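You operate a simulated robot arm through the tools that you are given. There is no shell and no other tool.

The job below is to be done with a simulated two-armed robot. You get a single attempt, and the scene is never put back.

## Task
Pick up the grey tube from the top of the test bench with one hand, pass it to the other hand and put it on the top of the red tool cart.

Only the result counts: the job must be done as asked and must still hold three seconds after the hand-in. Knocking over, shifting, dropping, spilling or breaking anything else fails it.

## Robot
Two 7-joint arms with two-finger parallel grippers on one trunk, on a base that moves. Base frame: it is fixed to the floor where the robot stands at the start and does not move with it; the origin is under the middle of the robot, x ahead of it, y to its left, z up. Lengths are in m, angles in rad, forces in N, time in s.
The left shoulder is at the start at [0.02, 0.138, 1.25], the right one opposite. With the tool pointing down near the work surface each hand reaches from about 0.12 to 0.5 m from the robot's upright axis, wherever it stands, measured 20 degrees to its own side. Places, roughly: grey tube [3.5, -0.75, 1]; top of the red tool cart [1.7, -2.1, 0.8]. Payload 1.57 kg a hand.
The TCP of each hand is the grasp point between the finger pads, 0.03 m short of the fingertips. In the tool frame z runs along the fingers and y along their closing line. The gripper opens to 0.08 m. The fingers are 0.017 m wide and 0.012 m thick; the gripper's body (0.04 by 0.082 m) begins 0.08 m behind the TCP.
Orientation is that of the tool frame in the base frame, as [roll, pitch, yaw] about the fixed x, y, z axes, in that order (R = Rz(yaw) Ry(pitch) Rx(roll)). With the fingers straight down and closing along the base's y, the tool's x points along the base's -x, its y along +y and its z along -z.

## Interface
- The arms move only by the tool send_rows. It takes "left_series", "right_series" or both (then of equal length, played together; a hand with none holds still); each is a list of rows, each a list of 7 numbers: the shift along the tool's x, y, z in mm, then the turn, a rotation vector about the tool's x, y, z in rad, then the closure, from 0 (fully open) to 1 (shut). In form: [[dx, dy, dz, wx, wy, wz, gripper], ...]. A call has 1 to 20 rows; each row is the pose to reach, as a shift and turn from the pose commanded when the call began, along the tool's axes at that moment. Each row takes 0.2 s and may step no farther than 0.05 m and 0.15 rad from the row before; otherwise, or with a gripper value out of range, the whole call is refused. Where a pose cannot be reached the arm comes as near as it can. A force on the tool above 40 N (or 10 N above the force at the start of the call, whichever is more), or a blocked arm, ends the call early, and 0.2 s more pass. Each finger travels about 0.045 m/s and halts on what it meets, pressing with about 27 N; the grip force reading is that of the motor and also rises with nothing between the fingers. The clock runs only during rows and for 0.2 s after the last one: add rows that repeat a pose to give the fingers time. The reply holds the time, the measured pose of the TCP, the force on the tool along the base axes, the opening and the grip force, in the units named above and with some noise, with the torque about the TCP (base axes, N m) and any sound that the robot's microphone picked up, and new pictures: "show" is both (left out), scene, wrist or none (wrist: the cameras of the hands that moved).
- Cameras (640 x 400 px; columns grow to the right, rows downward): "scene" is now at [0.1801, 0.0209, 1.18]; the picture's right is [0.16, -0.99, 0.00], its down [-0.26, -0.04, -0.97] and it looks along [0.95, 0.15, -0.26] (base axes); focal length 214 px, centre (320, 200). "left" rides on the left gripper at [0.072, 0.007, -0.122] in its tool frame; the picture's right is [-0.09, 1.00, 0.00], its down [-0.84, -0.08, -0.54] and it looks along [-0.54, -0.05, 0.84] (tool axes); focal length 238 px, centre (320, 200). "right" rides on the right gripper at [0.072, -0.007, -0.122] in its tool frame; the picture's right is [0.09, 1.00, 0.00], its down [-0.84, 0.08, -0.54] and it looks along [-0.54, 0.05, 0.84] (tool axes); focal length 238 px, centre (320, 200). There is no depth. A picture from a camera that has moved, and an enlarged one, comes with that camera's place and axes in the base frame and with its lens. The place of the scene camera against the robot may be out by one fixed shift of up to 0.025 m in any direction.
- move_column(by): slides the trunk up (or, below 0, down) by that many m; the arms and the scene camera ride with it, the base frame stays. It gives what a move gives, with no picture.
- steer(legs): drives the robot by 1 to 6 legs, each [ahead, left, turn to the left] in m, m and rad, along the robot's own axes; the way and the turn of a leg run together, so that a leg with both is an arc; at most 1.5 m and 3.142 rad a leg. The arms and the cameras ride along, it lands a little off, and it stops where it bumps. It gives what a move gives, and a new picture of the scene camera.
- head_to(pan, tilt): turns the head with the scene camera to pan (to the left, within 1.047 rad either way) and tilt (down, from -0.506 to 1.204), counted from straight ahead of the robot. It gives what a move gives, and a new picture of the scene camera.
- zoom(camera, box): a new picture of the part [left, top, right, bottom] of that camera's present view, enlarged. The clock stands still meanwhile.
- close_job(): hands the job in; it is judged then, once.

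Nothing tells you exact positions but the pictures and the camera data. Unless the task says otherwise, let go and move clear before handing in.

The tools are called by a JSON object that holds its "api" and its "payload". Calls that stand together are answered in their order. send_rows: Moves the arms, as the interface text tells. Its arguments: {"type":"object","properties":{"left_series":{"type":"array"},"right_series":{"type":"array"},"show":{"type":"string","enum":["both","scene","wrist","none"]}},"required":[]} The other tools are called the same way: move_column (by) moves the trunk up or down; steer (legs) drives the base; head_to (pan, tilt) turns the head that bears the scene camera; zoom (camera, box) takes an enlarged picture of a part of a camera's view; close_job () hands the job in.

At the start:

```text
time: 0.0
left_position: [0.3512, 0.1918, 1.1318]
left_tcp_rot: [3.136, -0.216, -3.131]
left_contact_force: [-0.8, 0.4, -0.4]
left_moment: [-0.01, 0.02, 0.01]
left_grip_width: 0.0799
left_grip_force: 0.1
right_position: [0.3654, -0.1705, 1.1316]
right_tcp_rot: [-3.14, -0.214, 3.132]
right_contact_force: [0.0, -0.4, -0.8]
right_moment: [0.0, -0.01, 0.02]
right_grip_width: 0.0801
right_grip_force: 0.1
trunk travel left (down, up): [-0.625, 0.615]
robot x, y, heading: [0.0003, -0.001, 0.005]
head pan, tilt (commanded): [0.157, 0.262]
```

scene: 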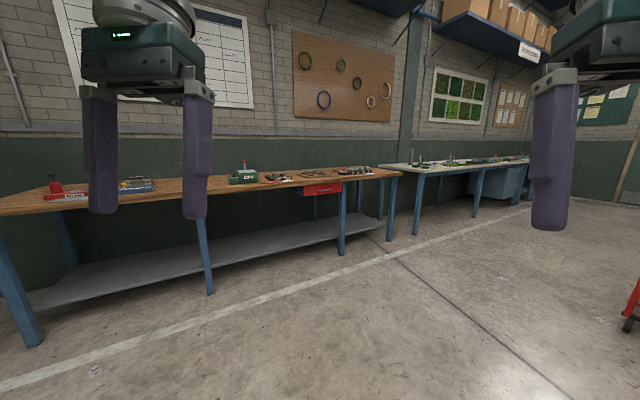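
right: 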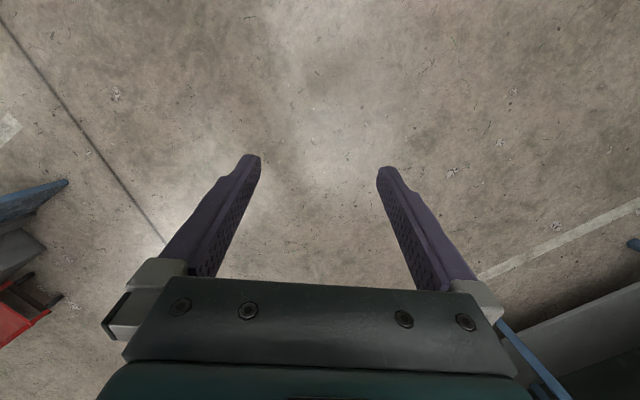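
left: 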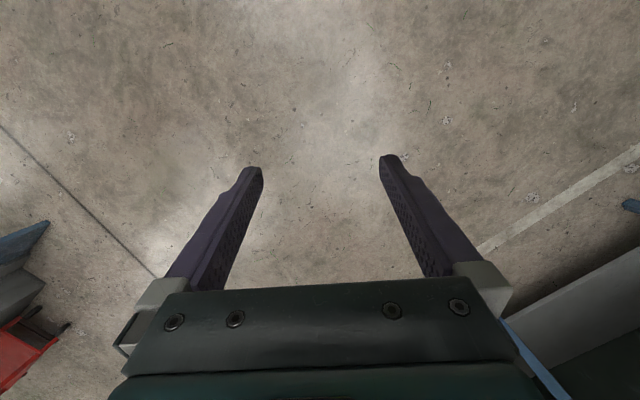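

The pictures show a wooden bench on the left and a white-topped bench farther right; by the rough coordinates, that second one is the test bench with the tube. The red cart is just out of view on the right. I'll look around before I move.

{"api": "head_to", "payload": {"pan": -0.35, "tilt": 0.25}}

{"api": "zoom", "payload": {"camera": "scene", "box": [220, 100, 420, 225]}}

{"api": "head_to", "payload": {"pan": -0.95, "tilt": 0.35}}

```text
time: 0.9
left_position: [0.3501, 0.1918, 1.13]
left_tcp_rot: [3.135, -0.218, -3.134]
left_contact_force: [1.0, -0.5, 0.8]
left_moment: [-0.01, -0.02, 0.0]
left_grip_width: 0.0798
left_grip_force: 0.1
right_position: [0.3654, -0.1705, 1.1311]
right_tcp_rot: [-3.139, -0.216, 3.133]
right_contact_force: [-0.6, -0.2, 1.0]
right_moment: [-0.01, -0.03, 0.0]
right_grip_width: 0.08
right_grip_force: 0.1
trunk travel left (down, up): [-0.625, 0.615]
robot x, y, heading: [-0.0031, 0.0035, 0.002]
head pan, tilt (commanded): [-0.351, 0.25]
camera scene: at [0.1756, -0.0256, 1.1811], right [-0.34, -0.94, 0.0], down [-0.23, 0.08, -0.97], along [0.91, -0.33, -0.25], focal length 214 px, centre (320, 200)
```

scene: 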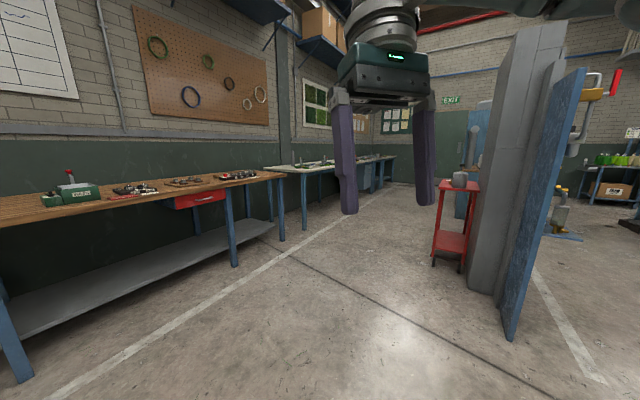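

```text
3.20 times, centred on (320, 162) of scene
camera zoom: at [0.1756, -0.0256, 1.1811], right [-0.34, -0.94, 0.0], down [-0.23, 0.08, -0.97], along [0.91, -0.33, -0.25], focal length 686 px, centre (320, 320)
```

zoom: 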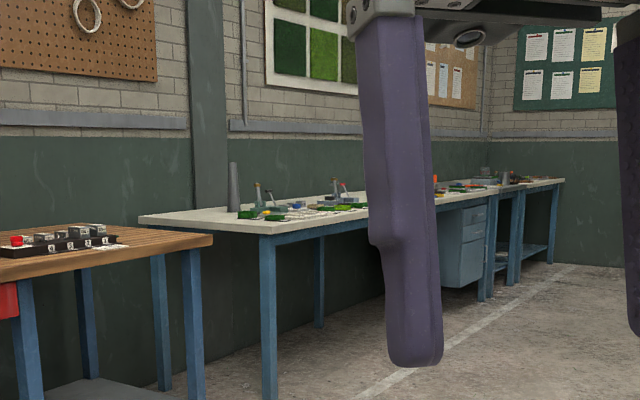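

```text
time: 1.9
left_position: [0.3503, 0.1909, 1.1311]
left_tcp_rot: [3.136, -0.218, -3.132]
left_contact_force: [0.5, 0.2, -0.4]
left_moment: [0.01, 0.04, -0.02]
left_grip_width: 0.0802
left_grip_force: 0.1
right_position: [0.3663, -0.1706, 1.1316]
right_tcp_rot: [-3.14, -0.217, 3.133]
right_contact_force: [-0.7, 0.9, 1.1]
right_moment: [0.03, 0.0, 0.02]
right_grip_width: 0.08
right_grip_force: 0.0
trunk travel left (down, up): [-0.625, 0.615]
robot x, y, heading: [0.0012, -0.0004, 0.002]
head pan, tilt (commanded): [-0.949, 0.351]
camera scene: at [0.1421, -0.0693, 1.1717], right [-0.81, -0.58, 0.0], down [-0.2, 0.28, -0.94], along [0.55, -0.76, -0.34], focal length 214 px, centre (320, 200)
```

scene: 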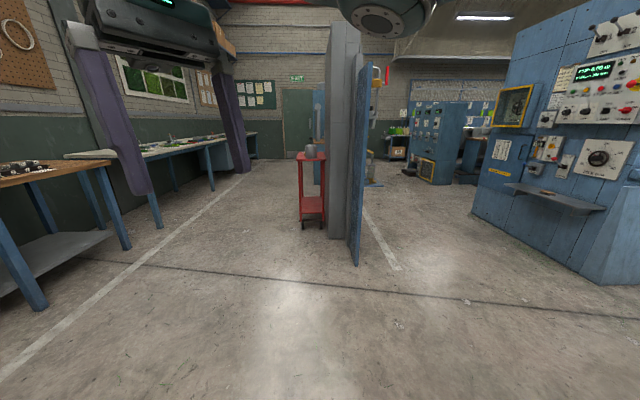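

The grey tube stands upright near the left end of the white-topped bench, at about (3.3, -0.7). The red cart is near (1.7, -2.0), in front of a partition. I'll drive into the open floor and turn to face the test bench.

{"api": "steer", "payload": {"legs": [[0, 0, -0.53], [1.5, 0, 0], [0.7, 0, 0], [0, 0, 1.2]]}}

{"api": "head_to", "payload": {"pan": 0.0, "tilt": 0.3}}

```text
time: 17.3
left_position: [2.0578, -0.7423, 1.1305]
left_tcp_rot: [3.137, -0.218, -2.464]
left_contact_force: [-0.7, 1.2, -0.6]
left_moment: [-0.02, 0.0, 0.02]
left_grip_width: 0.0798
left_grip_force: 0.2
right_position: [2.2962, -1.016, 1.1318]
right_tcp_rot: [-3.141, -0.216, -2.482]
right_contact_force: [-0.3, 0.5, -0.1]
right_moment: [0.03, -0.01, 0.01]
right_grip_width: 0.0801
right_grip_force: 0.1
trunk travel left (down, up): [-0.625, 0.615]
robot x, y, heading: [1.9002, -1.1106, 0.67]
head pan, tilt (commanded): [-0.949, 0.351]
camera scene: at [2.058, -1.0668, 1.1717], right [-0.28, -0.96, 0.0], down [-0.33, 0.09, -0.94], along [0.9, -0.26, -0.34], focal length 214 px, centre (320, 200)
```

scene: 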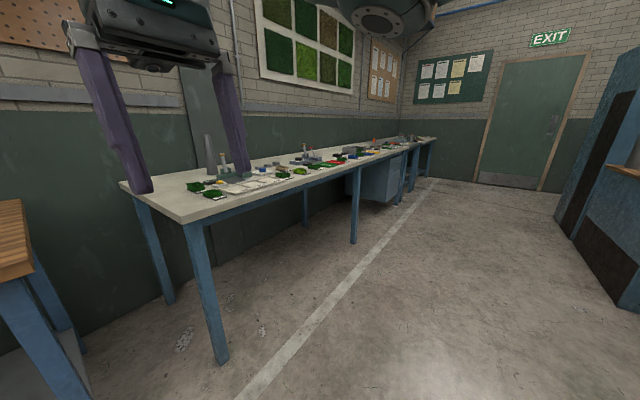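

```text
time: 18.5
left_position: [2.0571, -0.742, 1.1299]
left_tcp_rot: [3.134, -0.22, -2.465]
left_contact_force: [0.1, -0.2, -0.2]
left_moment: [0.02, 0.01, -0.02]
left_grip_width: 0.0803
left_grip_force: 0.0
right_position: [2.2956, -1.0164, 1.1312]
right_tcp_rot: [3.141, -0.217, -2.482]
right_contact_force: [-0.7, -0.3, 0.3]
right_moment: [0.02, 0.03, 0.02]
right_grip_width: 0.0799
right_grip_force: 0.0
trunk travel left (down, up): [-0.625, 0.615]
robot x, y, heading: [1.9056, -1.1099, 0.673]
head pan, tilt (commanded): [0.0, 0.3]
camera scene: at [2.0417, -0.9832, 1.1764], right [0.62, -0.78, 0.0], down [-0.23, -0.18, -0.96], along [0.75, 0.59, -0.3], focal length 214 px, centre (320, 200)
```

scene: 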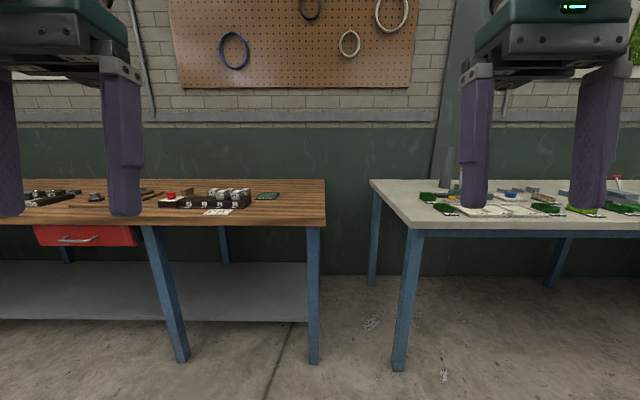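

I'm now facing the benches, and there is a gap between the wooden one and the white one. The right gripper hides the tube, so I'll pan the head for a clearer view.

{"api": "head_to", "payload": {"pan": -0.45, "tilt": 0.25}}

{"api": "zoom", "payload": {"camera": "scene", "box": [170, 100, 470, 287]}}

```text
time: 19.4
left_position: [2.0591, -0.7417, 1.1313]
left_tcp_rot: [3.135, -0.218, -2.464]
left_contact_force: [0.8, 1.0, 0.6]
left_moment: [0.0, 0.03, -0.03]
left_grip_width: 0.0798
left_grip_force: 0.0
right_position: [2.2954, -1.0171, 1.1311]
right_tcp_rot: [-3.14, -0.218, -2.482]
right_contact_force: [-0.5, -0.2, 0.2]
right_moment: [0.03, 0.02, 0.0]
right_grip_width: 0.0799
right_grip_force: 0.0
trunk travel left (down, up): [-0.625, 0.615]
robot x, y, heading: [1.902, -1.1084, 0.668]
head pan, tilt (commanded): [-0.45, 0.25]
camera scene: at [2.0596, -1.0207, 1.1811], right [0.22, -0.98, 0.0], down [-0.24, -0.05, -0.97], along [0.95, 0.21, -0.25], focal length 214 px, centre (320, 200)
```

scene: 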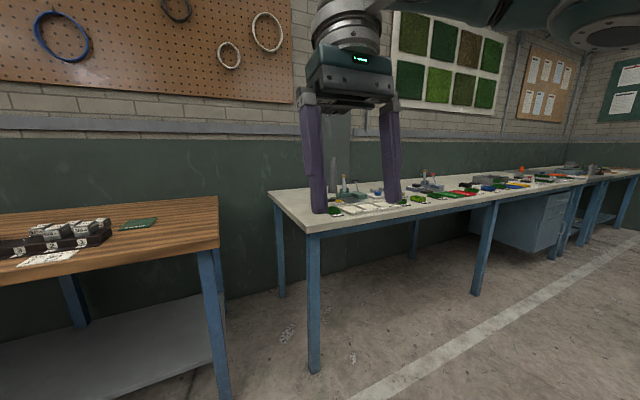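

```text
2.13 times, centred on (320, 194) of scene
camera zoom: at [2.0596, -1.0207, 1.1811], right [0.22, -0.98, 0.0], down [-0.24, -0.05, -0.97], along [0.95, 0.21, -0.25], focal length 458 px, centre (320, 214)
```

zoom: 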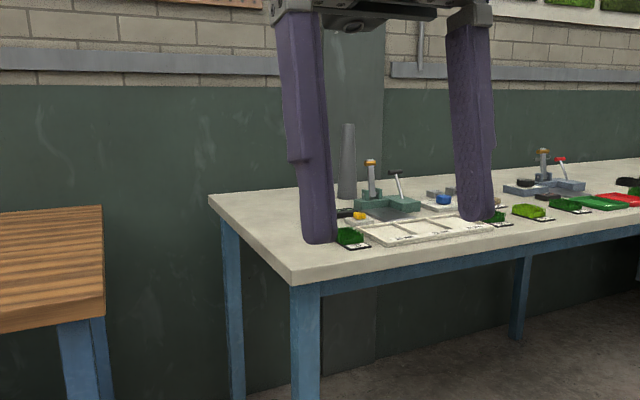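

The tube stands toward the back-left of the white bench, about 0.5 m in from the front edge and 0.4 m from the left end. A green clamp fixture sits in front of it. I'll tilt the head down to see how big my own base is before I go closer.

{"api": "head_to", "payload": {"pan": 0.0, "tilt": 1.2}}

```text
time: 20.6
left_position: [2.0588, -0.7424, 1.1301]
left_tcp_rot: [3.136, -0.219, -2.465]
left_contact_force: [0.0, 0.0, 0.3]
left_moment: [-0.01, 0.0, 0.01]
left_grip_width: 0.0802
left_grip_force: 0.0
right_position: [2.2954, -1.0166, 1.1311]
right_tcp_rot: [-3.14, -0.218, -2.481]
right_contact_force: [1.1, -0.3, -0.4]
right_moment: [0.02, -0.03, 0.0]
right_grip_width: 0.0798
right_grip_force: 0.1
trunk travel left (down, up): [-0.625, 0.615]
robot x, y, heading: [1.902, -1.1115, 0.674]
head pan, tilt (commanded): [0.0, 1.201]
camera scene: at [2.0124, -1.0064, 1.1044], right [0.62, -0.78, 0.0], down [-0.73, -0.58, -0.36], along [0.28, 0.23, -0.93], focal length 214 px, centre (320, 200)
```

scene: 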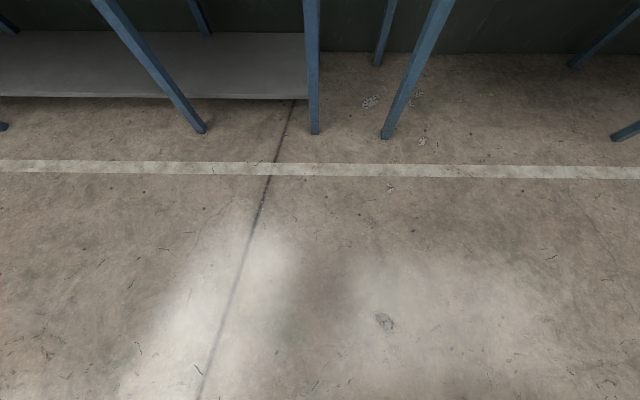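

The base doesn't show in this view, so it must be compact. The bench legs' feet put the front edge about 0.95 m ahead of me. Next I'll tilt the left hand forward in free space to find out how far it reaches when pointing ahead.

{"api": "send_rows", "payload": {"left_series": [[-19.5, 0, -4.3, 0, -0.12, 0, 0], [-39, 0, -8.6, 0, -0.24, 0, 0], [-58.5, 0, -12.9, 0, -0.36, 0, 0], [-78, 0, -17.2, 0, -0.48, 0, 0], [-97.5, 0, -21.5, 0, -0.6, 0, 0], [-117, 0, -25.8, 0, -0.72, 0, 0], [-136.5, 0, -30.1, 0, -0.84, 0, 0], [-156, 0, -34.4, 0, -0.96, 0, 0], [-175.5, 0, -38.7, 0, -1.08, 0, 0], [-195, 0, -43, 0, -1.2, 0, 0], [-195, 0, -43, 0, -1.2, 0, 0]], "show": "none"}}

{"api": "head_to", "payload": {"pan": 0.2, "tilt": 0.4}}

```text
time: 23.1
left_position: [2.214, -0.6158, 1.1303]
left_tcp_rot: [3.131, 0.983, -2.472]
left_contact_force: [0.0, -0.6, -0.7]
left_moment: [-0.06, 0.01, 0.05]
left_grip_width: 0.0798
left_grip_force: 0.1
right_position: [2.2963, -1.0169, 1.1306]
right_tcp_rot: [-3.139, -0.217, -2.482]
right_contact_force: [0.5, -0.3, -0.7]
right_moment: [-0.02, -0.03, 0.01]
right_grip_width: 0.08
right_grip_force: 0.0
trunk travel left (down, up): [-0.625, 0.615]
robot x, y, heading: [1.9035, -1.1093, 0.669]
head pan, tilt (commanded): [0.0, 1.201]
```

```text
time: 24.2
left_position: [2.2134, -0.6158, 1.1295]
left_tcp_rot: [3.132, 0.98, -2.475]
left_contact_force: [0.1, -1.1, 0.2]
left_moment: [0.04, -0.01, -0.03]
left_grip_width: 0.0801
left_grip_force: 0.1
right_position: [2.2958, -1.0169, 1.1316]
right_tcp_rot: [-3.14, -0.216, -2.481]
right_contact_force: [-0.2, 1.1, -0.4]
right_moment: [0.01, 0.0, 0.01]
right_grip_width: 0.08
right_grip_force: 0.1
trunk travel left (down, up): [-0.625, 0.615]
robot x, y, heading: [1.9011, -1.1094, 0.674]
head pan, tilt (commanded): [0.201, 0.4]
camera scene: at [2.0282, -0.9703, 1.1671], right [0.76, -0.64, 0.0], down [-0.25, -0.3, -0.92], along [0.59, 0.7, -0.39], focal length 214 px, centre (320, 200)
```

scene: 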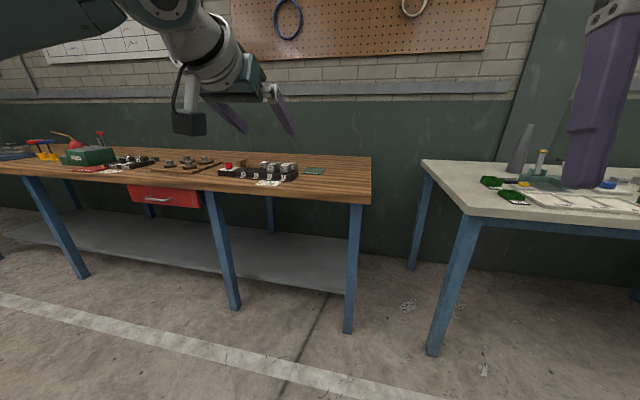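

The left hand tilts forward without trouble. Now I'll test how far forward it reaches, staying in free space short of the bench.

{"api": "send_rows", "payload": {"left_series": [[-10.1, 0, 29.4, 0, 0, 0, 0], [-20.2, 0, 58.8, 0, 0, 0, 0], [-30.3, 0, 88.2, 0, 0, 0, 0], [-40.4, 0, 117.6, 0, 0, 0, 0], [-50.5, 0, 147, 0, 0, 0, 0], [-60.6, 0, 176.4, 0, 0, 0, 0], [-70.7, 0, 205.8, 0, 0, 0, 0], [-80.8, 0, 235.2, 0, 0, 0, 0], [-90.9, 0, 264.6, 0, 0, 0, 0], [-101, 0, 294, 0, 0, 0, 0], [-101, 0, 294, 0, 0, 0, 0]], "show": "both"}}

```text
time: 26.6
left_position: [2.2941, -0.5489, 1.0906]
left_tcp_rot: [3.131, 0.98, -2.475]
left_contact_force: [0.9, 0.2, -0.2]
left_moment: [0.0, 0.02, 0.01]
left_grip_width: 0.08
left_grip_force: 0.0
left hand out of reach, approached as far as the arm can: row 4, 5, 6, 7, 8, 9, 10, 11
right_position: [2.2954, -1.0177, 1.1308]
right_tcp_rot: [-3.138, -0.217, -2.482]
right_contact_force: [-0.6, -0.2, 0.3]
right_moment: [-0.02, 0.01, 0.03]
right_grip_width: 0.08
right_grip_force: 0.0
trunk travel left (down, up): [-0.625, 0.615]
robot x, y, heading: [1.9037, -1.1102, 0.669]
head pan, tilt (commanded): [0.201, 0.4]
camera scene: at [2.0281, -0.9703, 1.1672], right [0.77, -0.64, 0.0], down [-0.25, -0.3, -0.92], along [0.59, 0.7, -0.39], focal length 214 px, centre (320, 200)
camera left: at [2.1805, -0.6332, 1.0977], right [-0.58, 0.81, 0.08], down [0.06, -0.06, 1.0], along [0.81, 0.59, -0.02], focal length 238 px, centre (320, 200)
```

scene: 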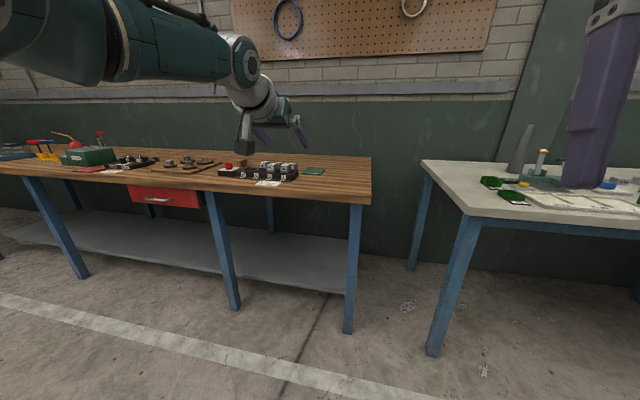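
left: 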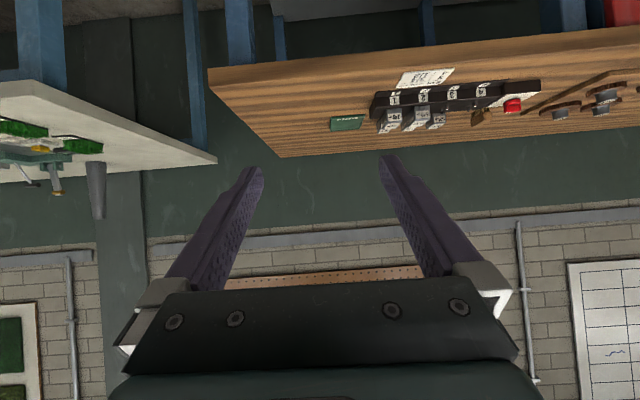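

With the hand tilted 34°, the left TCP's limit is about 0.655 m ahead of the axis. The tube is about 0.52 m past the bench edge, so turning the body to bring a shoulder forward should add reach. I'll pull the left hand back first.

{"api": "send_rows", "payload": {"left_series": [[10.1, 0, -29.4, 0, 0, 0, 0], [20.2, 0, -58.8, 0, 0, 0, 0], [30.3, 0, -88.2, 0, 0, 0, 0], [40.4, 0, -117.6, 0, 0, 0, 0], [50.5, 0, -147, 0, 0, 0, 0], [60.6, 0, -176.4, 0, 0, 0, 0], [70.7, 0, -205.8, 0, 0, 0, 0], [80.8, 0, -235.2, 0, 0, 0, 0], [90.9, 0, -264.6, 0, 0, 0, 0], [101, 0, -294, 0, 0, 0, 0], [101, 0, -294, 0, 0, 0, 0]], "show": "none"}}

```text
time: 29.0
left_position: [2.0817, -0.7222, 1.174]
left_tcp_rot: [3.128, 0.973, -2.478]
left_contact_force: [0.0, -1.1, 0.3]
left_moment: [0.0, -0.01, 0.03]
left_grip_width: 0.0799
left_grip_force: 0.1
left hand out of reach, approached as far as the arm can: row 10, 11
right_position: [2.2956, -1.0173, 1.1313]
right_tcp_rot: [-3.139, -0.216, -2.482]
right_contact_force: [0.4, 0.1, -0.2]
right_moment: [0.0, 0.0, 0.0]
right_grip_width: 0.0802
right_grip_force: 0.1
trunk travel left (down, up): [-0.625, 0.615]
robot x, y, heading: [1.9047, -1.1059, 0.671]
head pan, tilt (commanded): [0.201, 0.4]
```

The left hand is tucked back. Now I'll do the same with the right hand: pitch it forward, then swing it toward the robot's right to test the reach with the shoulder leading.

{"api": "send_rows", "payload": {"right_series": [[-9.8, 0, -2.1, 0, -0.12, 0, 0], [-19.5, 0, -4.3, 0, -0.24, 0, 0], [-29.3, 0, -6.4, 0, -0.36, 0, 0], [-39, 0, -8.6, 0, -0.48, 0, 0], [-48.9, 0, -10.7, 0, -0.6, 0, 0], [-58.6, 0, -12.8, 0, -0.72, 0, 0], [-68.4, 0, -15, 0, -0.84, 0, 0], [-78.2, 0, -17.1, 0, -0.96, 0, 0], [-87.9, 0, -19.3, 0, -1.08, 0, 0], [-97.7, 0, -21.4, 0, -1.2, 0, 0], [-97.7, 0, -21.4, 0, -1.3, 0, 0]], "show": "none"}}

```text
time: 31.4
left_position: [2.0831, -0.722, 1.1744]
left_tcp_rot: [3.126, 0.973, -2.48]
left_contact_force: [0.6, -0.5, -0.6]
left_moment: [-0.03, -0.01, -0.02]
left_grip_width: 0.0798
left_grip_force: 0.0
right_position: [2.3742, -0.9561, 1.1304]
right_tcp_rot: [3.141, 1.086, -2.479]
right_contact_force: [0.0, -0.5, -0.2]
right_moment: [-0.03, 0.0, -0.01]
right_grip_width: 0.0802
right_grip_force: 0.1
trunk travel left (down, up): [-0.625, 0.615]
robot x, y, heading: [1.9004, -1.1086, 0.672]
head pan, tilt (commanded): [0.201, 0.4]
```

{"api": "send_rows", "payload": {"right_series": [[7.2, -34.3, -5.6, 0.087, 0, 0.046, 0], [14.3, -68.5, -11.1, 0.174, 0, 0.092, 0], [21.5, -102.8, -16.7, 0.26, 0, 0.137, 0], [28.7, -137, -22.2, 0.347, 0, 0.183, 0], [35.8, -171.3, -27.8, 0.434, 0, 0.229, 0], [43, -205.5, -33.3, 0.521, 0, 0.275, 0], [50.1, -239.8, -38.9, 0.608, 0, 0.32, 0], [57.3, -274, -44.4, 0.6945, 0, 0.366, 0], [57.3, -274, -44.4, 0.6945, 0, 0.366, 0]], "show": "none"}}

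```text
time: 33.4
left_position: [2.0838, -0.7228, 1.1739]
left_tcp_rot: [3.126, 0.971, -2.479]
left_contact_force: [0.9, -0.6, -0.1]
left_moment: [-0.05, -0.01, -0.02]
left_grip_width: 0.0799
left_grip_force: 0.0
right_position: [2.49, -1.2126, 1.1015]
right_tcp_rot: [-3.137, 1.085, 3.02]
right_contact_force: [0.5, -0.6, -0.5]
right_moment: [0.0, 0.04, -0.01]
right_grip_width: 0.0801
right_grip_force: 0.1
trunk travel left (down, up): [-0.625, 0.615]
robot x, y, heading: [1.902, -1.109, 0.669]
head pan, tilt (commanded): [0.201, 0.4]
```

{"api": "send_rows", "payload": {"right_series": [[-9, 0, 30.6, 0, 0, 0, 0], [-18.1, 0, 61.1, 0, 0, 0, 0], [-27.1, 0, 91.7, 0, 0, 0, 0], [-36.2, 0, 122.3, 0, 0, 0, 0], [-45.2, 0, 152.8, 0, 0, 0, 0], [-54.3, 0, 183.4, 0, 0, 0, 0], [-63.3, 0, 213.9, 0, 0, 0, 0], [-72.4, 0, 244.5, 0, 0, 0, 0], [-72.4, 0, 244.5, 0, 0, 0, 0]], "show": "wrist"}}

```text
time: 35.4
left_position: [2.0819, -0.7228, 1.1739]
left_tcp_rot: [3.126, 0.971, -2.482]
left_contact_force: [-0.1, -0.5, 0.3]
left_moment: [0.02, 0.03, 0.0]
left_grip_width: 0.08
left_grip_force: 0.0
right_position: [2.6769, -1.2353, 1.063]
right_tcp_rot: [-3.135, 1.084, 3.021]
right_contact_force: [-0.9, 0.3, -0.6]
right_moment: [-0.01, 0.0, 0.04]
right_grip_width: 0.0798
right_grip_force: 0.1
right hand out of reach, approached as far as the arm can: row 7, 8, 9
trunk travel left (down, up): [-0.625, 0.615]
robot x, y, heading: [1.9004, -1.109, 0.668]
head pan, tilt (commanded): [0.201, 0.4]
camera right: at [2.5364, -1.2246, 1.0551], right [0.08, 0.99, -0.08], down [-0.08, 0.09, 0.99], along [0.99, -0.07, 0.09], focal length 238 px, centre (320, 200)
```

right: 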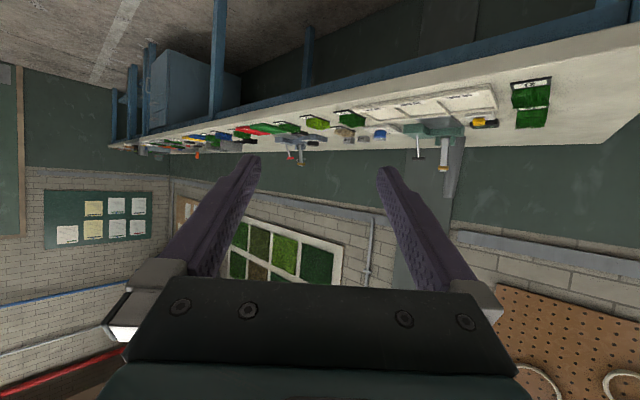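

With the body turned about 45°, the right hand reaches about 0.79 m from the axis. That's enough if I stop roughly 0.25 m short of the bench edge. I'll use the wrist camera to fix the tube's position more precisely.

{"api": "zoom", "payload": {"camera": "right", "box": [360, 60, 560, 260]}}

```text
2.00 times, centred on (460, 160) of right
camera zoom: at [2.5364, -1.2246, 1.0551], right [0.08, 0.99, -0.08], down [-0.08, 0.09, 0.99], along [0.99, -0.07, 0.09], focal length 477 px, centre (40, 280)
```

zoom: 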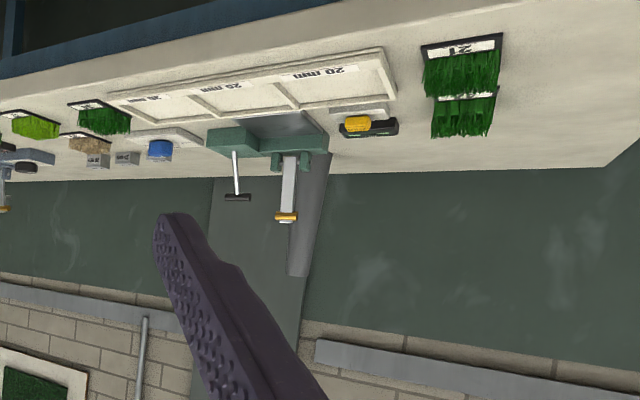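

Triangulating from the two cameras puts the tube at about (3.50, -0.79), standing from z≈0.85 to z≈1.09. I'll retract the right hand, turn the body 45° left, and shift sideways to a point in front of the tube, short of the bench.

{"api": "send_rows", "payload": {"right_series": [[7.4, 0, -31.9, 0, 0, 0, 0], [14.8, 0, -63.8, 0, 0, 0, 0], [22.2, 0, -95.7, 0, 0, 0, 0], [29.6, 0, -127.6, 0, 0, 0, 0], [37, 0, -159.5, 0, 0, 0, 0], [44.4, 0, -191.4, 0, 0, 0, 0]], "show": "none"}}

{"api": "steer", "payload": {"legs": [[0, 0, 0.785], [-0.19, -0.77, 0]]}}

{"api": "head_to", "payload": {"pan": -0.6, "tilt": 0.4}}

```text
time: 36.8
left_position: [2.0841, -0.7221, 1.1738]
left_tcp_rot: [3.127, 0.971, -2.481]
left_contact_force: [0.1, -0.4, 0.7]
left_moment: [0.01, 0.03, -0.01]
left_grip_width: 0.0801
left_grip_force: 0.0
right_position: [2.4892, -1.2148, 1.1124]
right_tcp_rot: [-3.137, 1.084, 3.018]
right_contact_force: [0.7, 0.5, -0.2]
right_moment: [0.02, 0.02, -0.01]
right_grip_width: 0.08
right_grip_force: 0.0
trunk travel left (down, up): [-0.625, 0.615]
robot x, y, heading: [1.8991, -1.1117, 0.669]
head pan, tilt (commanded): [0.201, 0.4]
```

```text
time: 43.1
left_position: [2.5048, -0.9839, 1.174]
left_tcp_rot: [3.125, 0.97, -1.695]
left_contact_force: [-0.3, -0.4, -0.6]
left_moment: [-0.02, 0.0, 0.03]
left_grip_width: 0.08
left_grip_force: 0.0
right_position: [3.1393, -1.0426, 1.1119]
right_tcp_rot: [-3.136, 1.083, -2.475]
right_contact_force: [0.3, -0.4, -0.1]
right_moment: [-0.04, -0.02, 0.04]
right_grip_width: 0.0799
right_grip_force: 0.0
trunk travel left (down, up): [-0.625, 0.615]
robot x, y, heading: [2.6502, -1.3834, 1.46]
head pan, tilt (commanded): [0.201, 0.4]
camera scene: at [2.6428, -1.1865, 1.1672], right [1.0, 0.09, 0.0], down [0.03, -0.39, -0.92], along [-0.08, 0.92, -0.39], focal length 214 px, centre (320, 200)
```

scene: 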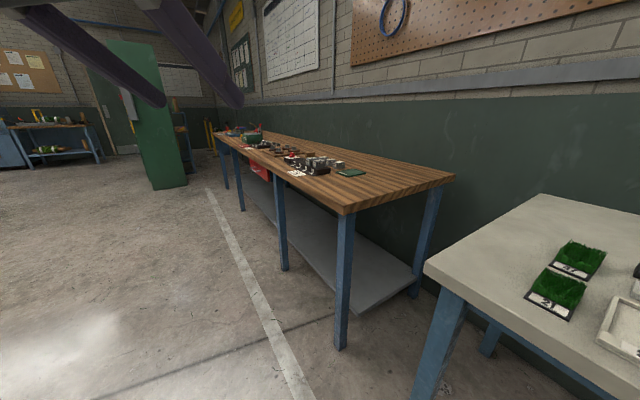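

```text
time: 44.3
left_position: [2.5061, -0.9839, 1.173]
left_tcp_rot: [3.123, 0.97, -1.696]
left_contact_force: [-0.1, 0.4, -0.7]
left_moment: [0.02, 0.01, -0.01]
left_grip_width: 0.08
left_grip_force: 0.2
right_position: [3.1402, -1.0423, 1.1122]
right_tcp_rot: [-3.138, 1.084, -2.475]
right_contact_force: [0.1, 1.2, -0.4]
right_moment: [-0.03, 0.02, 0.02]
right_grip_width: 0.08
right_grip_force: 0.1
trunk travel left (down, up): [-0.625, 0.615]
robot x, y, heading: [2.6506, -1.382, 1.463]
head pan, tilt (commanded): [-0.6, 0.4]
camera scene: at [2.7114, -1.2088, 1.1672], right [0.76, -0.65, 0.0], down [-0.25, -0.29, -0.92], along [0.6, 0.7, -0.39], focal length 214 px, centre (320, 200)
```

scene: 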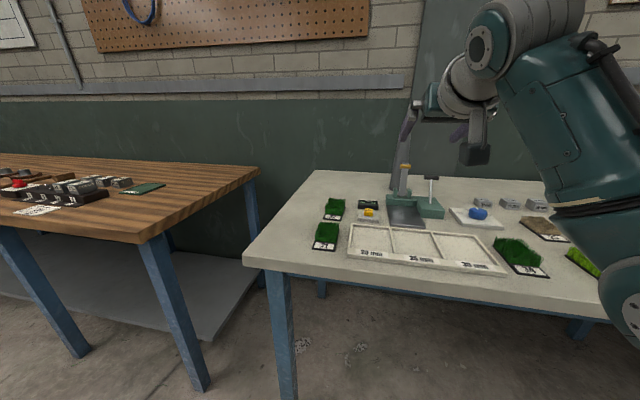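

The robot is now about 0.5 m short of the bench edge, and the tube is about 1.03 m away almost straight along the bench normal. I'll zoom in to see how the hand and the tube line up.

{"api": "zoom", "payload": {"camera": "scene", "box": [330, 90, 530, 215]}}

{"api": "zoom", "payload": {"camera": "right", "box": [160, 0, 480, 200]}}

```text
3.20 times, centred on (430, 152) of scene
camera zoom: at [2.7114, -1.2088, 1.1672], right [0.76, -0.65, 0.0], down [-0.25, -0.29, -0.92], along [0.6, 0.7, -0.39], focal length 686 px, centre (-32, 352)
```

zoom: 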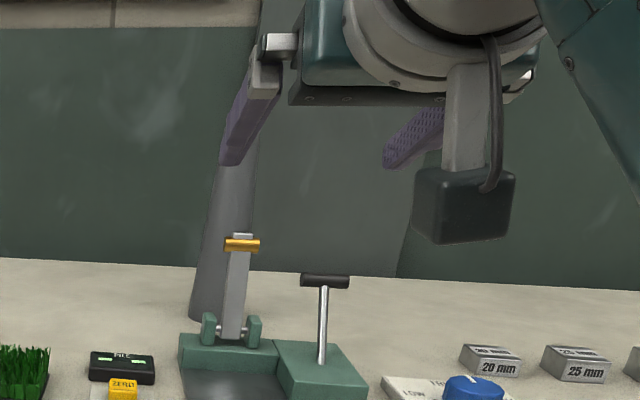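

```text
2.00 times, centred on (320, 100) of right
camera zoom: at [3.0317, -1.1337, 1.1053], right [-0.65, 0.76, -0.08], down [-0.12, 0.01, 0.99], along [0.75, 0.65, 0.08], focal length 477 px, centre (320, 400)
```

zoom: 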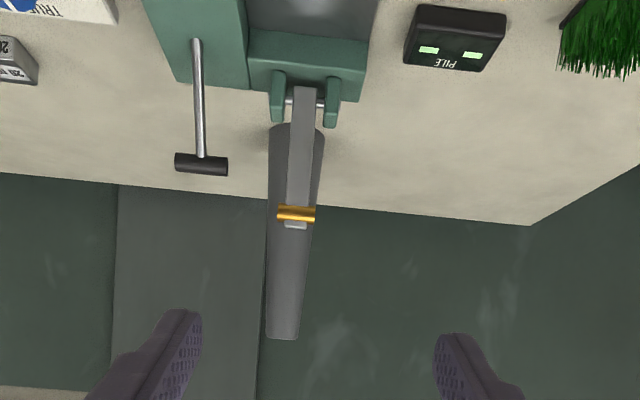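

The wrist camera is looking straight at the tube. It tapers from about 6 cm at the base to 4 cm at the top, and the clamp fixture stands right in front of its foot, so I'll grip high. I'll ease the base toward the bench in small steps.

{"api": "steer", "payload": {"legs": [[0.084, -0.127, 0]]}}

```text
time: 45.6
left_position: [2.6415, -0.9136, 1.1744]
left_tcp_rot: [3.127, 0.971, -1.695]
left_contact_force: [-0.7, -0.7, 0.8]
left_moment: [-0.01, -0.01, 0.0]
left_grip_width: 0.0802
left_grip_force: 0.1
right_position: [3.2762, -0.9739, 1.1126]
right_tcp_rot: [-3.137, 1.085, -2.477]
right_contact_force: [0.4, 0.3, 0.1]
right_moment: [0.01, 0.02, 0.01]
right_grip_width: 0.08
right_grip_force: 0.1
trunk travel left (down, up): [-0.625, 0.615]
robot x, y, heading: [2.787, -1.3129, 1.459]
head pan, tilt (commanded): [-0.6, 0.4]
camera scene: at [2.847, -1.1401, 1.1672], right [0.76, -0.66, 0.0], down [-0.25, -0.29, -0.92], along [0.6, 0.7, -0.39], focal length 214 px, centre (320, 200)
```

scene: 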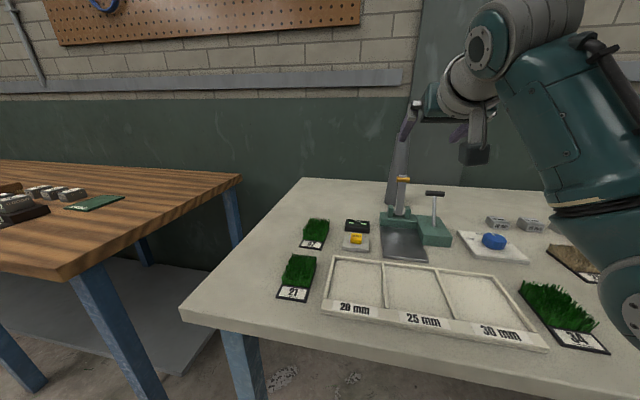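

{"api": "head_to", "payload": {"pan": -1.04, "tilt": 0.6}}

```text
time: 46.5
left_position: [2.6397, -0.9149, 1.1729]
left_tcp_rot: [3.123, 0.969, -1.697]
left_contact_force: [0.0, 0.7, -0.3]
left_moment: [0.03, -0.01, 0.0]
left_grip_width: 0.0798
left_grip_force: 0.0
right_position: [3.2747, -0.9741, 1.1127]
right_tcp_rot: [-3.136, 1.083, -2.477]
right_contact_force: [0.2, 0.0, -0.3]
right_moment: [0.02, -0.01, -0.01]
right_grip_width: 0.08
right_grip_force: 0.0
trunk travel left (down, up): [-0.625, 0.615]
robot x, y, heading: [2.7848, -1.3164, 1.456]
head pan, tilt (commanded): [-1.04, 0.6]
camera scene: at [2.867, -1.1742, 1.149], right [0.41, -0.91, 0.0], down [-0.52, -0.23, -0.83], along [0.75, 0.33, -0.56], focal length 214 px, centre (320, 200)
```

scene: 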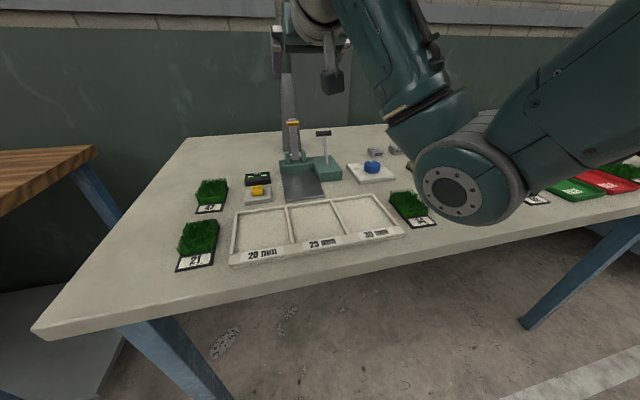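

The elbow clears the bench top by about 0.15 m and the hand is lined up with the tube. I'll go another 12 cm toward the bench in two small steps.

{"api": "steer", "payload": {"legs": [[0.042, -0.043, 0]]}}

{"api": "steer", "payload": {"legs": [[0.042, -0.043, 0]]}}

```text
time: 47.5
left_position: [2.6885, -0.8787, 1.1732]
left_tcp_rot: [3.125, 0.97, -1.695]
left_contact_force: [1.2, 0.8, -0.3]
left_moment: [-0.04, 0.04, 0.01]
left_grip_width: 0.0799
left_grip_force: 0.1
right_position: [3.3219, -0.937, 1.1131]
right_tcp_rot: [-3.135, 1.083, -2.475]
right_contact_force: [0.2, 0.6, 0.6]
right_moment: [0.01, -0.01, -0.01]
right_grip_width: 0.0801
right_grip_force: 0.1
trunk travel left (down, up): [-0.625, 0.615]
robot x, y, heading: [2.8329, -1.2826, 1.465]
head pan, tilt (commanded): [-1.04, 0.6]
camera scene: at [2.9147, -1.1374, 1.149], right [0.41, -0.91, 0.0], down [-0.52, -0.23, -0.83], along [0.75, 0.33, -0.56], focal length 214 px, centre (320, 200)
```

scene: 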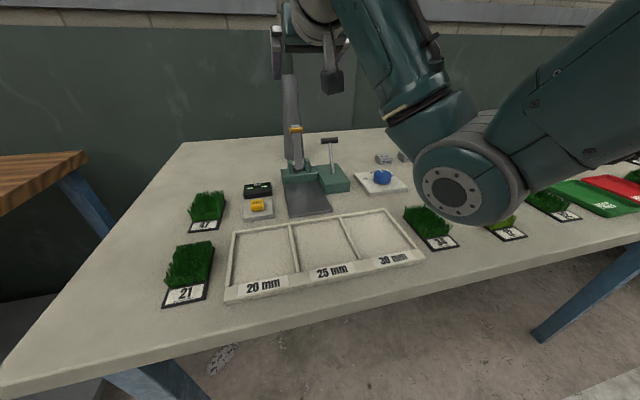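

```text
time: 48.5
left_position: [2.7346, -0.8418, 1.173]
left_tcp_rot: [3.125, 0.967, -1.694]
left_contact_force: [0.3, 0.1, 0.2]
left_moment: [0.01, 0.01, 0.01]
left_grip_width: 0.0801
left_grip_force: 0.0
right_position: [3.3684, -0.899, 1.1122]
right_tcp_rot: [-3.136, 1.084, -2.475]
right_contact_force: [-0.6, 0.2, 0.2]
right_moment: [0.01, -0.01, 0.01]
right_grip_width: 0.0799
right_grip_force: 0.0
trunk travel left (down, up): [-0.625, 0.615]
robot x, y, heading: [2.8779, -1.2421, 1.457]
head pan, tilt (commanded): [-1.04, 0.6]
camera scene: at [2.9619, -1.1005, 1.149], right [0.41, -0.91, 0.0], down [-0.52, -0.23, -0.83], along [0.75, 0.33, -0.56], focal length 214 px, centre (320, 200)
```

scene: 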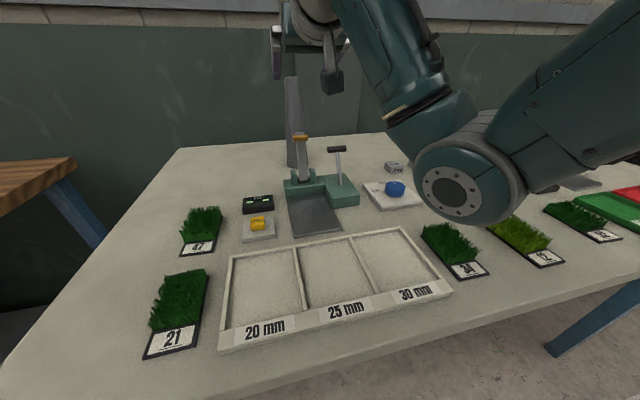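

{"api": "zoom", "payload": {"camera": "right", "box": [160, 0, 480, 200]}}

```text
2.00 times, centred on (320, 100) of right
camera zoom: at [3.2617, -0.991, 1.1051], right [-0.65, 0.76, -0.08], down [-0.12, 0.01, 0.99], along [0.75, 0.65, 0.08], focal length 477 px, centre (320, 400)
```

zoom: 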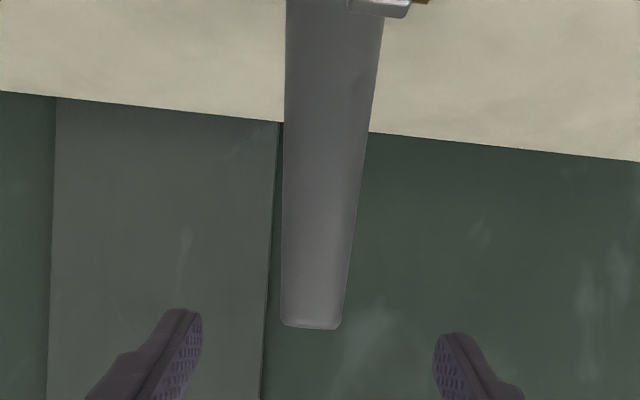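

The tube is slightly farther than I first judged, about 0.79 m from the axis, with its top at z≈1.084. One more small step gives me some margin on reach.

{"api": "steer", "payload": {"legs": [[0.026, -0.027, 0]]}}

```text
time: 49.3
left_position: [2.7646, -0.818, 1.1727]
left_tcp_rot: [3.124, 0.97, -1.697]
left_contact_force: [0.1, 0.1, -0.2]
left_moment: [-0.01, -0.01, 0.0]
left_grip_width: 0.0803
left_grip_force: 0.1
right_position: [3.3981, -0.8769, 1.1128]
right_tcp_rot: [-3.135, 1.084, -2.475]
right_contact_force: [0.2, 1.0, -0.5]
right_moment: [-0.02, 0.0, 0.01]
right_grip_width: 0.08
right_grip_force: 0.1
trunk travel left (down, up): [-0.625, 0.615]
robot x, y, heading: [2.9098, -1.2171, 1.458]
head pan, tilt (commanded): [-1.04, 0.6]
camera scene: at [2.9917, -1.0779, 1.149], right [0.41, -0.91, 0.0], down [-0.52, -0.23, -0.83], along [0.75, 0.33, -0.56], focal length 214 px, centre (320, 200)
```

scene: 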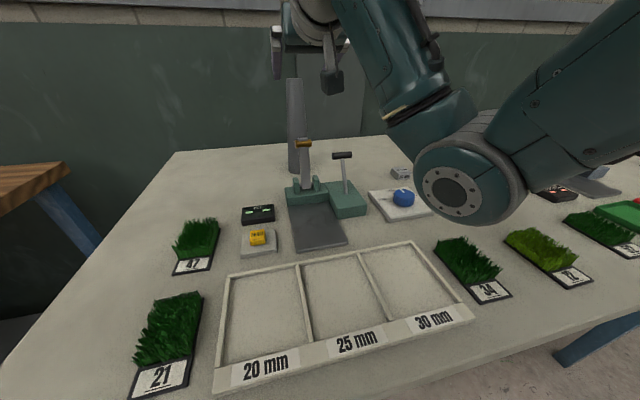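

Still no bump, and the hand is within 15 cm of the tube and lined up sideways. The clamp post's tip is at z≈0.98, so a grip at z≈1.047 leaves the hand's camera box above it. I'll lower the hand first, then check.

{"api": "send_rows", "payload": {"right_series": [[14.6, 0, 7.7, 0, 0, 0, 0], [29.2, 0, 15.5, 0, 0, 0, 0], [43.7, 0, 23.2, 0, 0, 0, 0], [58.3, 0, 30.9, 0, 0, 0, 0], [58.3, 0, 30.9, 0, 0, 0, 0]], "show": "both"}}

```text
time: 50.5
left_position: [2.7653, -0.8184, 1.1726]
left_tcp_rot: [3.126, 0.969, -1.697]
left_contact_force: [-0.9, -0.9, 0.0]
left_moment: [0.0, 0.0, 0.01]
left_grip_width: 0.0798
left_grip_force: 0.1
right_position: [3.3987, -0.8768, 1.0451]
right_tcp_rot: [-3.137, 1.083, -2.475]
right_contact_force: [-0.1, 0.4, -0.4]
right_moment: [0.04, -0.02, 0.02]
right_grip_width: 0.0799
right_grip_force: 0.1
trunk travel left (down, up): [-0.625, 0.615]
robot x, y, heading: [2.9149, -1.2193, 1.456]
head pan, tilt (commanded): [-1.04, 0.6]
camera scene: at [2.9916, -1.0779, 1.1489], right [0.41, -0.91, 0.0], down [-0.52, -0.23, -0.83], along [0.75, 0.33, -0.56], focal length 214 px, centre (320, 200)
camera right: at [3.2911, -0.9685, 1.0385], right [-0.65, 0.76, -0.08], down [-0.12, 0.01, 0.99], along [0.75, 0.65, 0.08], focal length 238 px, centre (320, 200)
```

scene: 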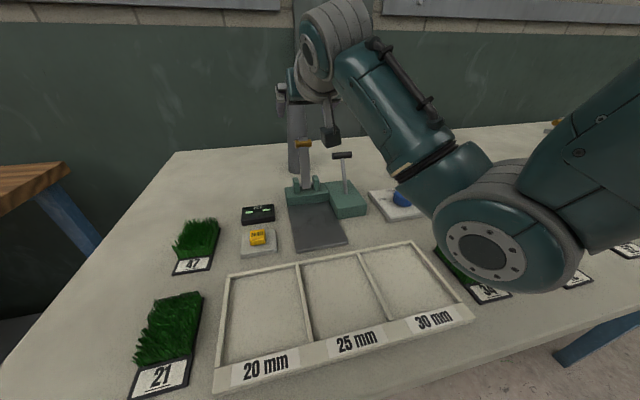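
right: 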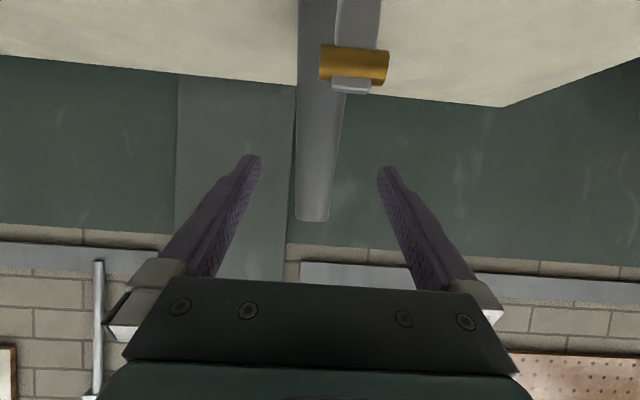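

The tube sits between the fingers' lines and the post tip is just below, with clearance. Now I'll advance slowly along the tool's heading.

{"api": "send_rows", "payload": {"right_series": [[-11, 0, 20.8, 0, 0, 0, 0], [-22, 0, 41.7, 0, 0, 0, 0], [-33, 0, 62.5, 0, 0, 0, 0], [-44.1, 0, 83.3, 0, 0, 0, 0], [-55, 0, 104, 0, 0, 0, 0], [-55, 0, 104, 0, 0, 0, 0]], "show": "both"}}

```text
time: 51.9
left_position: [2.7649, -0.8191, 1.1727]
left_tcp_rot: [3.125, 0.969, -1.697]
left_contact_force: [0.4, 0.7, -0.2]
left_moment: [0.0, -0.01, -0.05]
left_grip_width: 0.0801
left_grip_force: 0.1
right_position: [3.4918, -0.803, 1.0465]
right_tcp_rot: [-3.138, 1.084, -2.474]
right_contact_force: [0.2, 0.8, -0.1]
right_moment: [-0.01, 0.03, 0.02]
right_grip_width: 0.0799
right_grip_force: 0.1
trunk travel left (down, up): [-0.625, 0.615]
robot x, y, heading: [2.9099, -1.2215, 1.456]
head pan, tilt (commanded): [-1.04, 0.6]
camera scene: at [2.9916, -1.0779, 1.1489], right [0.41, -0.91, 0.0], down [-0.52, -0.23, -0.83], along [0.75, 0.33, -0.56], focal length 214 px, centre (320, 200)
camera right: at [3.3846, -0.8965, 1.0389], right [-0.65, 0.76, -0.08], down [-0.12, 0.01, 0.99], along [0.75, 0.65, 0.08], focal length 238 px, centre (320, 200)
```

scene: 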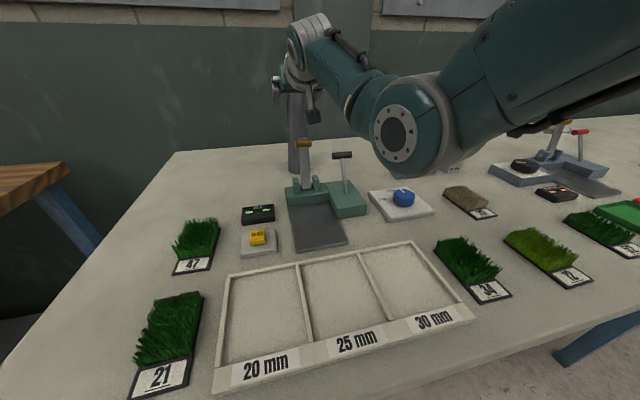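
right: 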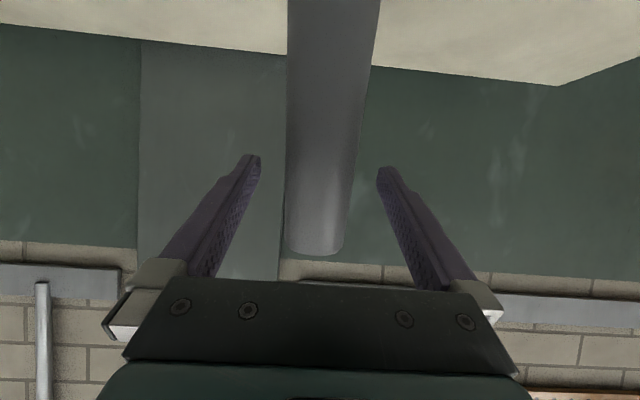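

{"api": "send_rows", "payload": {"right_series": [[-5, 0, 9.7, 0, 0, 0, 0], [-10.3, 0, 19.4, 0, 0, 0, 0], [-10.3, 0, 19.4, 0, 0, 0, 0]], "show": "wrist"}}

```text
time: 52.7
left_position: [2.764, -0.8188, 1.1723]
left_tcp_rot: [3.126, 0.97, -1.697]
left_contact_force: [0.2, -0.3, 0.4]
left_moment: [-0.02, 0.01, 0.0]
left_grip_width: 0.0797
left_grip_force: 0.0
right_position: [3.5087, -0.7906, 1.0462]
right_tcp_rot: [-3.136, 1.083, -2.474]
right_contact_force: [-0.1, 0.0, -0.9]
right_moment: [0.02, 0.01, -0.01]
right_grip_width: 0.0799
right_grip_force: 0.2
trunk travel left (down, up): [-0.625, 0.615]
robot x, y, heading: [2.9112, -1.2192, 1.458]
head pan, tilt (commanded): [-1.04, 0.6]
camera right: at [3.4019, -0.8827, 1.0388], right [-0.65, 0.76, -0.08], down [-0.12, 0.01, 0.99], along [0.75, 0.65, 0.08], focal length 238 px, centre (320, 200)
```

right: 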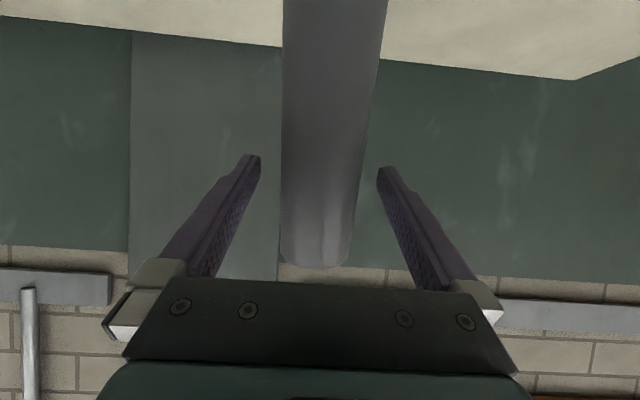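

The tube is at the grasp point. I'll close the fingers.

{"api": "send_rows", "payload": {"right_series": [[0, 0, 0, 0, 0, 0, 0.2], [0, 0, 0, 0, 0, 0, 0.4], [0, 0, 0, 0, 0, 0, 0.6], [0, 0, 0, 0, 0, 0, 0.8], [0, 0, 0, 0, 0, 0, 1], [0, 0, 0, 0, 0, 0, 1], [0, 0, 0, 0, 0, 0, 1]], "show": "both"}}

```text
time: 54.3
left_position: [2.7655, -0.8184, 1.1724]
left_tcp_rot: [3.125, 0.968, -1.696]
left_contact_force: [-0.1, 0.9, 0.0]
left_moment: [0.01, -0.01, -0.04]
left_grip_width: 0.0797
left_grip_force: 0.1
right_position: [3.5088, -0.7901, 1.0468]
right_tcp_rot: [-3.138, 1.082, -2.476]
right_contact_force: [0.0, 0.2, 0.4]
right_moment: [0.0, 0.04, -0.01]
right_grip_width: 0.0425
right_grip_force: 27.3
trunk travel left (down, up): [-0.625, 0.615]
robot x, y, heading: [2.9125, -1.2191, 1.459]
head pan, tilt (commanded): [-1.04, 0.6]
camera scene: at [2.9916, -1.0779, 1.1489], right [0.41, -0.91, 0.0], down [-0.52, -0.23, -0.83], along [0.75, 0.33, -0.56], focal length 214 px, centre (320, 200)
camera right: at [3.4018, -0.8827, 1.0388], right [-0.65, 0.76, -0.08], down [-0.12, 0.01, 0.99], along [0.75, 0.65, 0.08], focal length 238 px, centre (320, 200)
```

scene: 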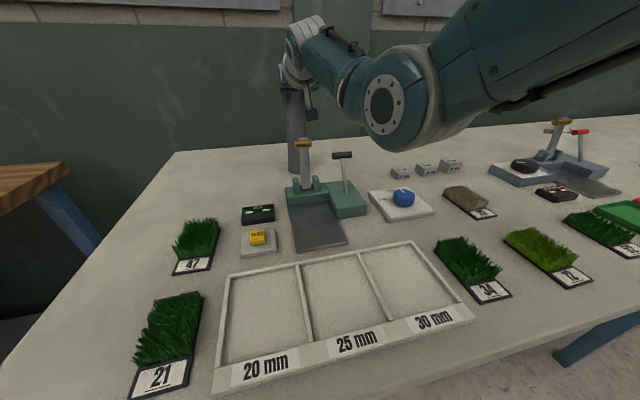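
right: 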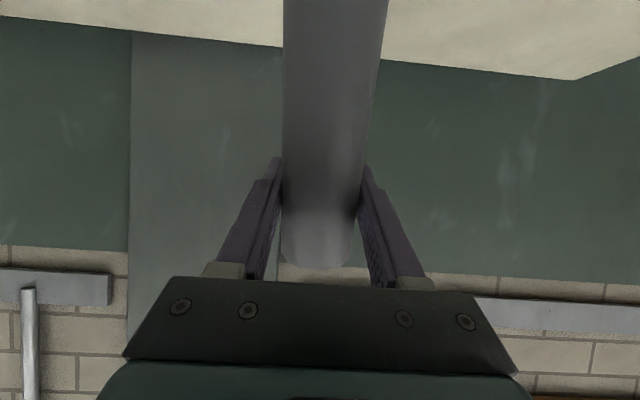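

The grip holds at 42.5 mm with 27 N. I'll lift straight up with the trunk, a little at first to check that the tube comes along.

{"api": "move_column", "payload": {"by": 0.03}}

{"api": "zoom", "payload": {"camera": "right", "box": [160, 0, 480, 200]}}

{"api": "zoom", "payload": {"camera": "scene", "box": [230, 80, 390, 180]}}

```text
time: 55.1
left_position: [2.7643, -0.8192, 1.203]
left_tcp_rot: [3.123, 0.971, -1.697]
left_contact_force: [0.2, -0.1, 0.7]
left_moment: [0.0, 0.0, 0.01]
left_grip_width: 0.08
left_grip_force: 0.1
right_position: [3.5083, -0.791, 1.0756]
right_tcp_rot: [-3.135, 1.084, -2.475]
right_contact_force: [-1.0, 0.1, -0.3]
right_moment: [0.0, -0.01, 0.01]
right_grip_width: 0.0425
right_grip_force: 27.3
trunk travel left (down, up): [-0.655, 0.585]
robot x, y, heading: [2.9119, -1.2233, 1.459]
head pan, tilt (commanded): [-1.04, 0.6]
```

```text
2.00 times, centred on (320, 100) of right
camera zoom: at [3.4016, -0.8829, 1.0686], right [-0.65, 0.76, -0.08], down [-0.12, 0.01, 0.99], along [0.75, 0.65, 0.08], focal length 477 px, centre (320, 400)
```

zoom: 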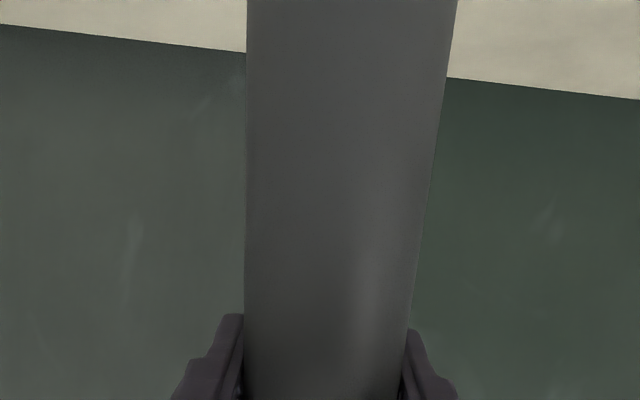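

```text
4.00 times, centred on (310, 130) of scene
camera zoom: at [2.9915, -1.078, 1.1789], right [0.41, -0.91, 0.0], down [-0.52, -0.23, -0.82], along [0.75, 0.33, -0.57], focal length 858 px, centre (360, 480)
```

zoom: 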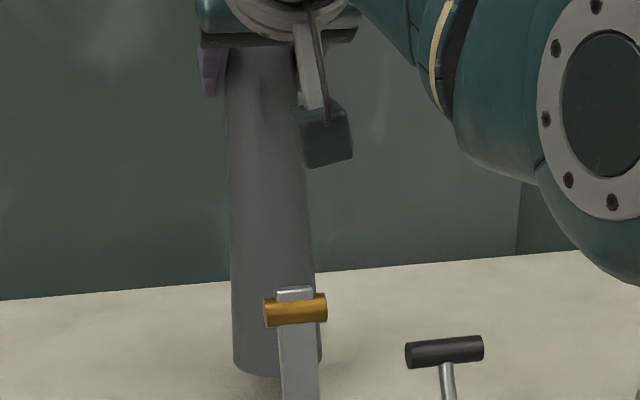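

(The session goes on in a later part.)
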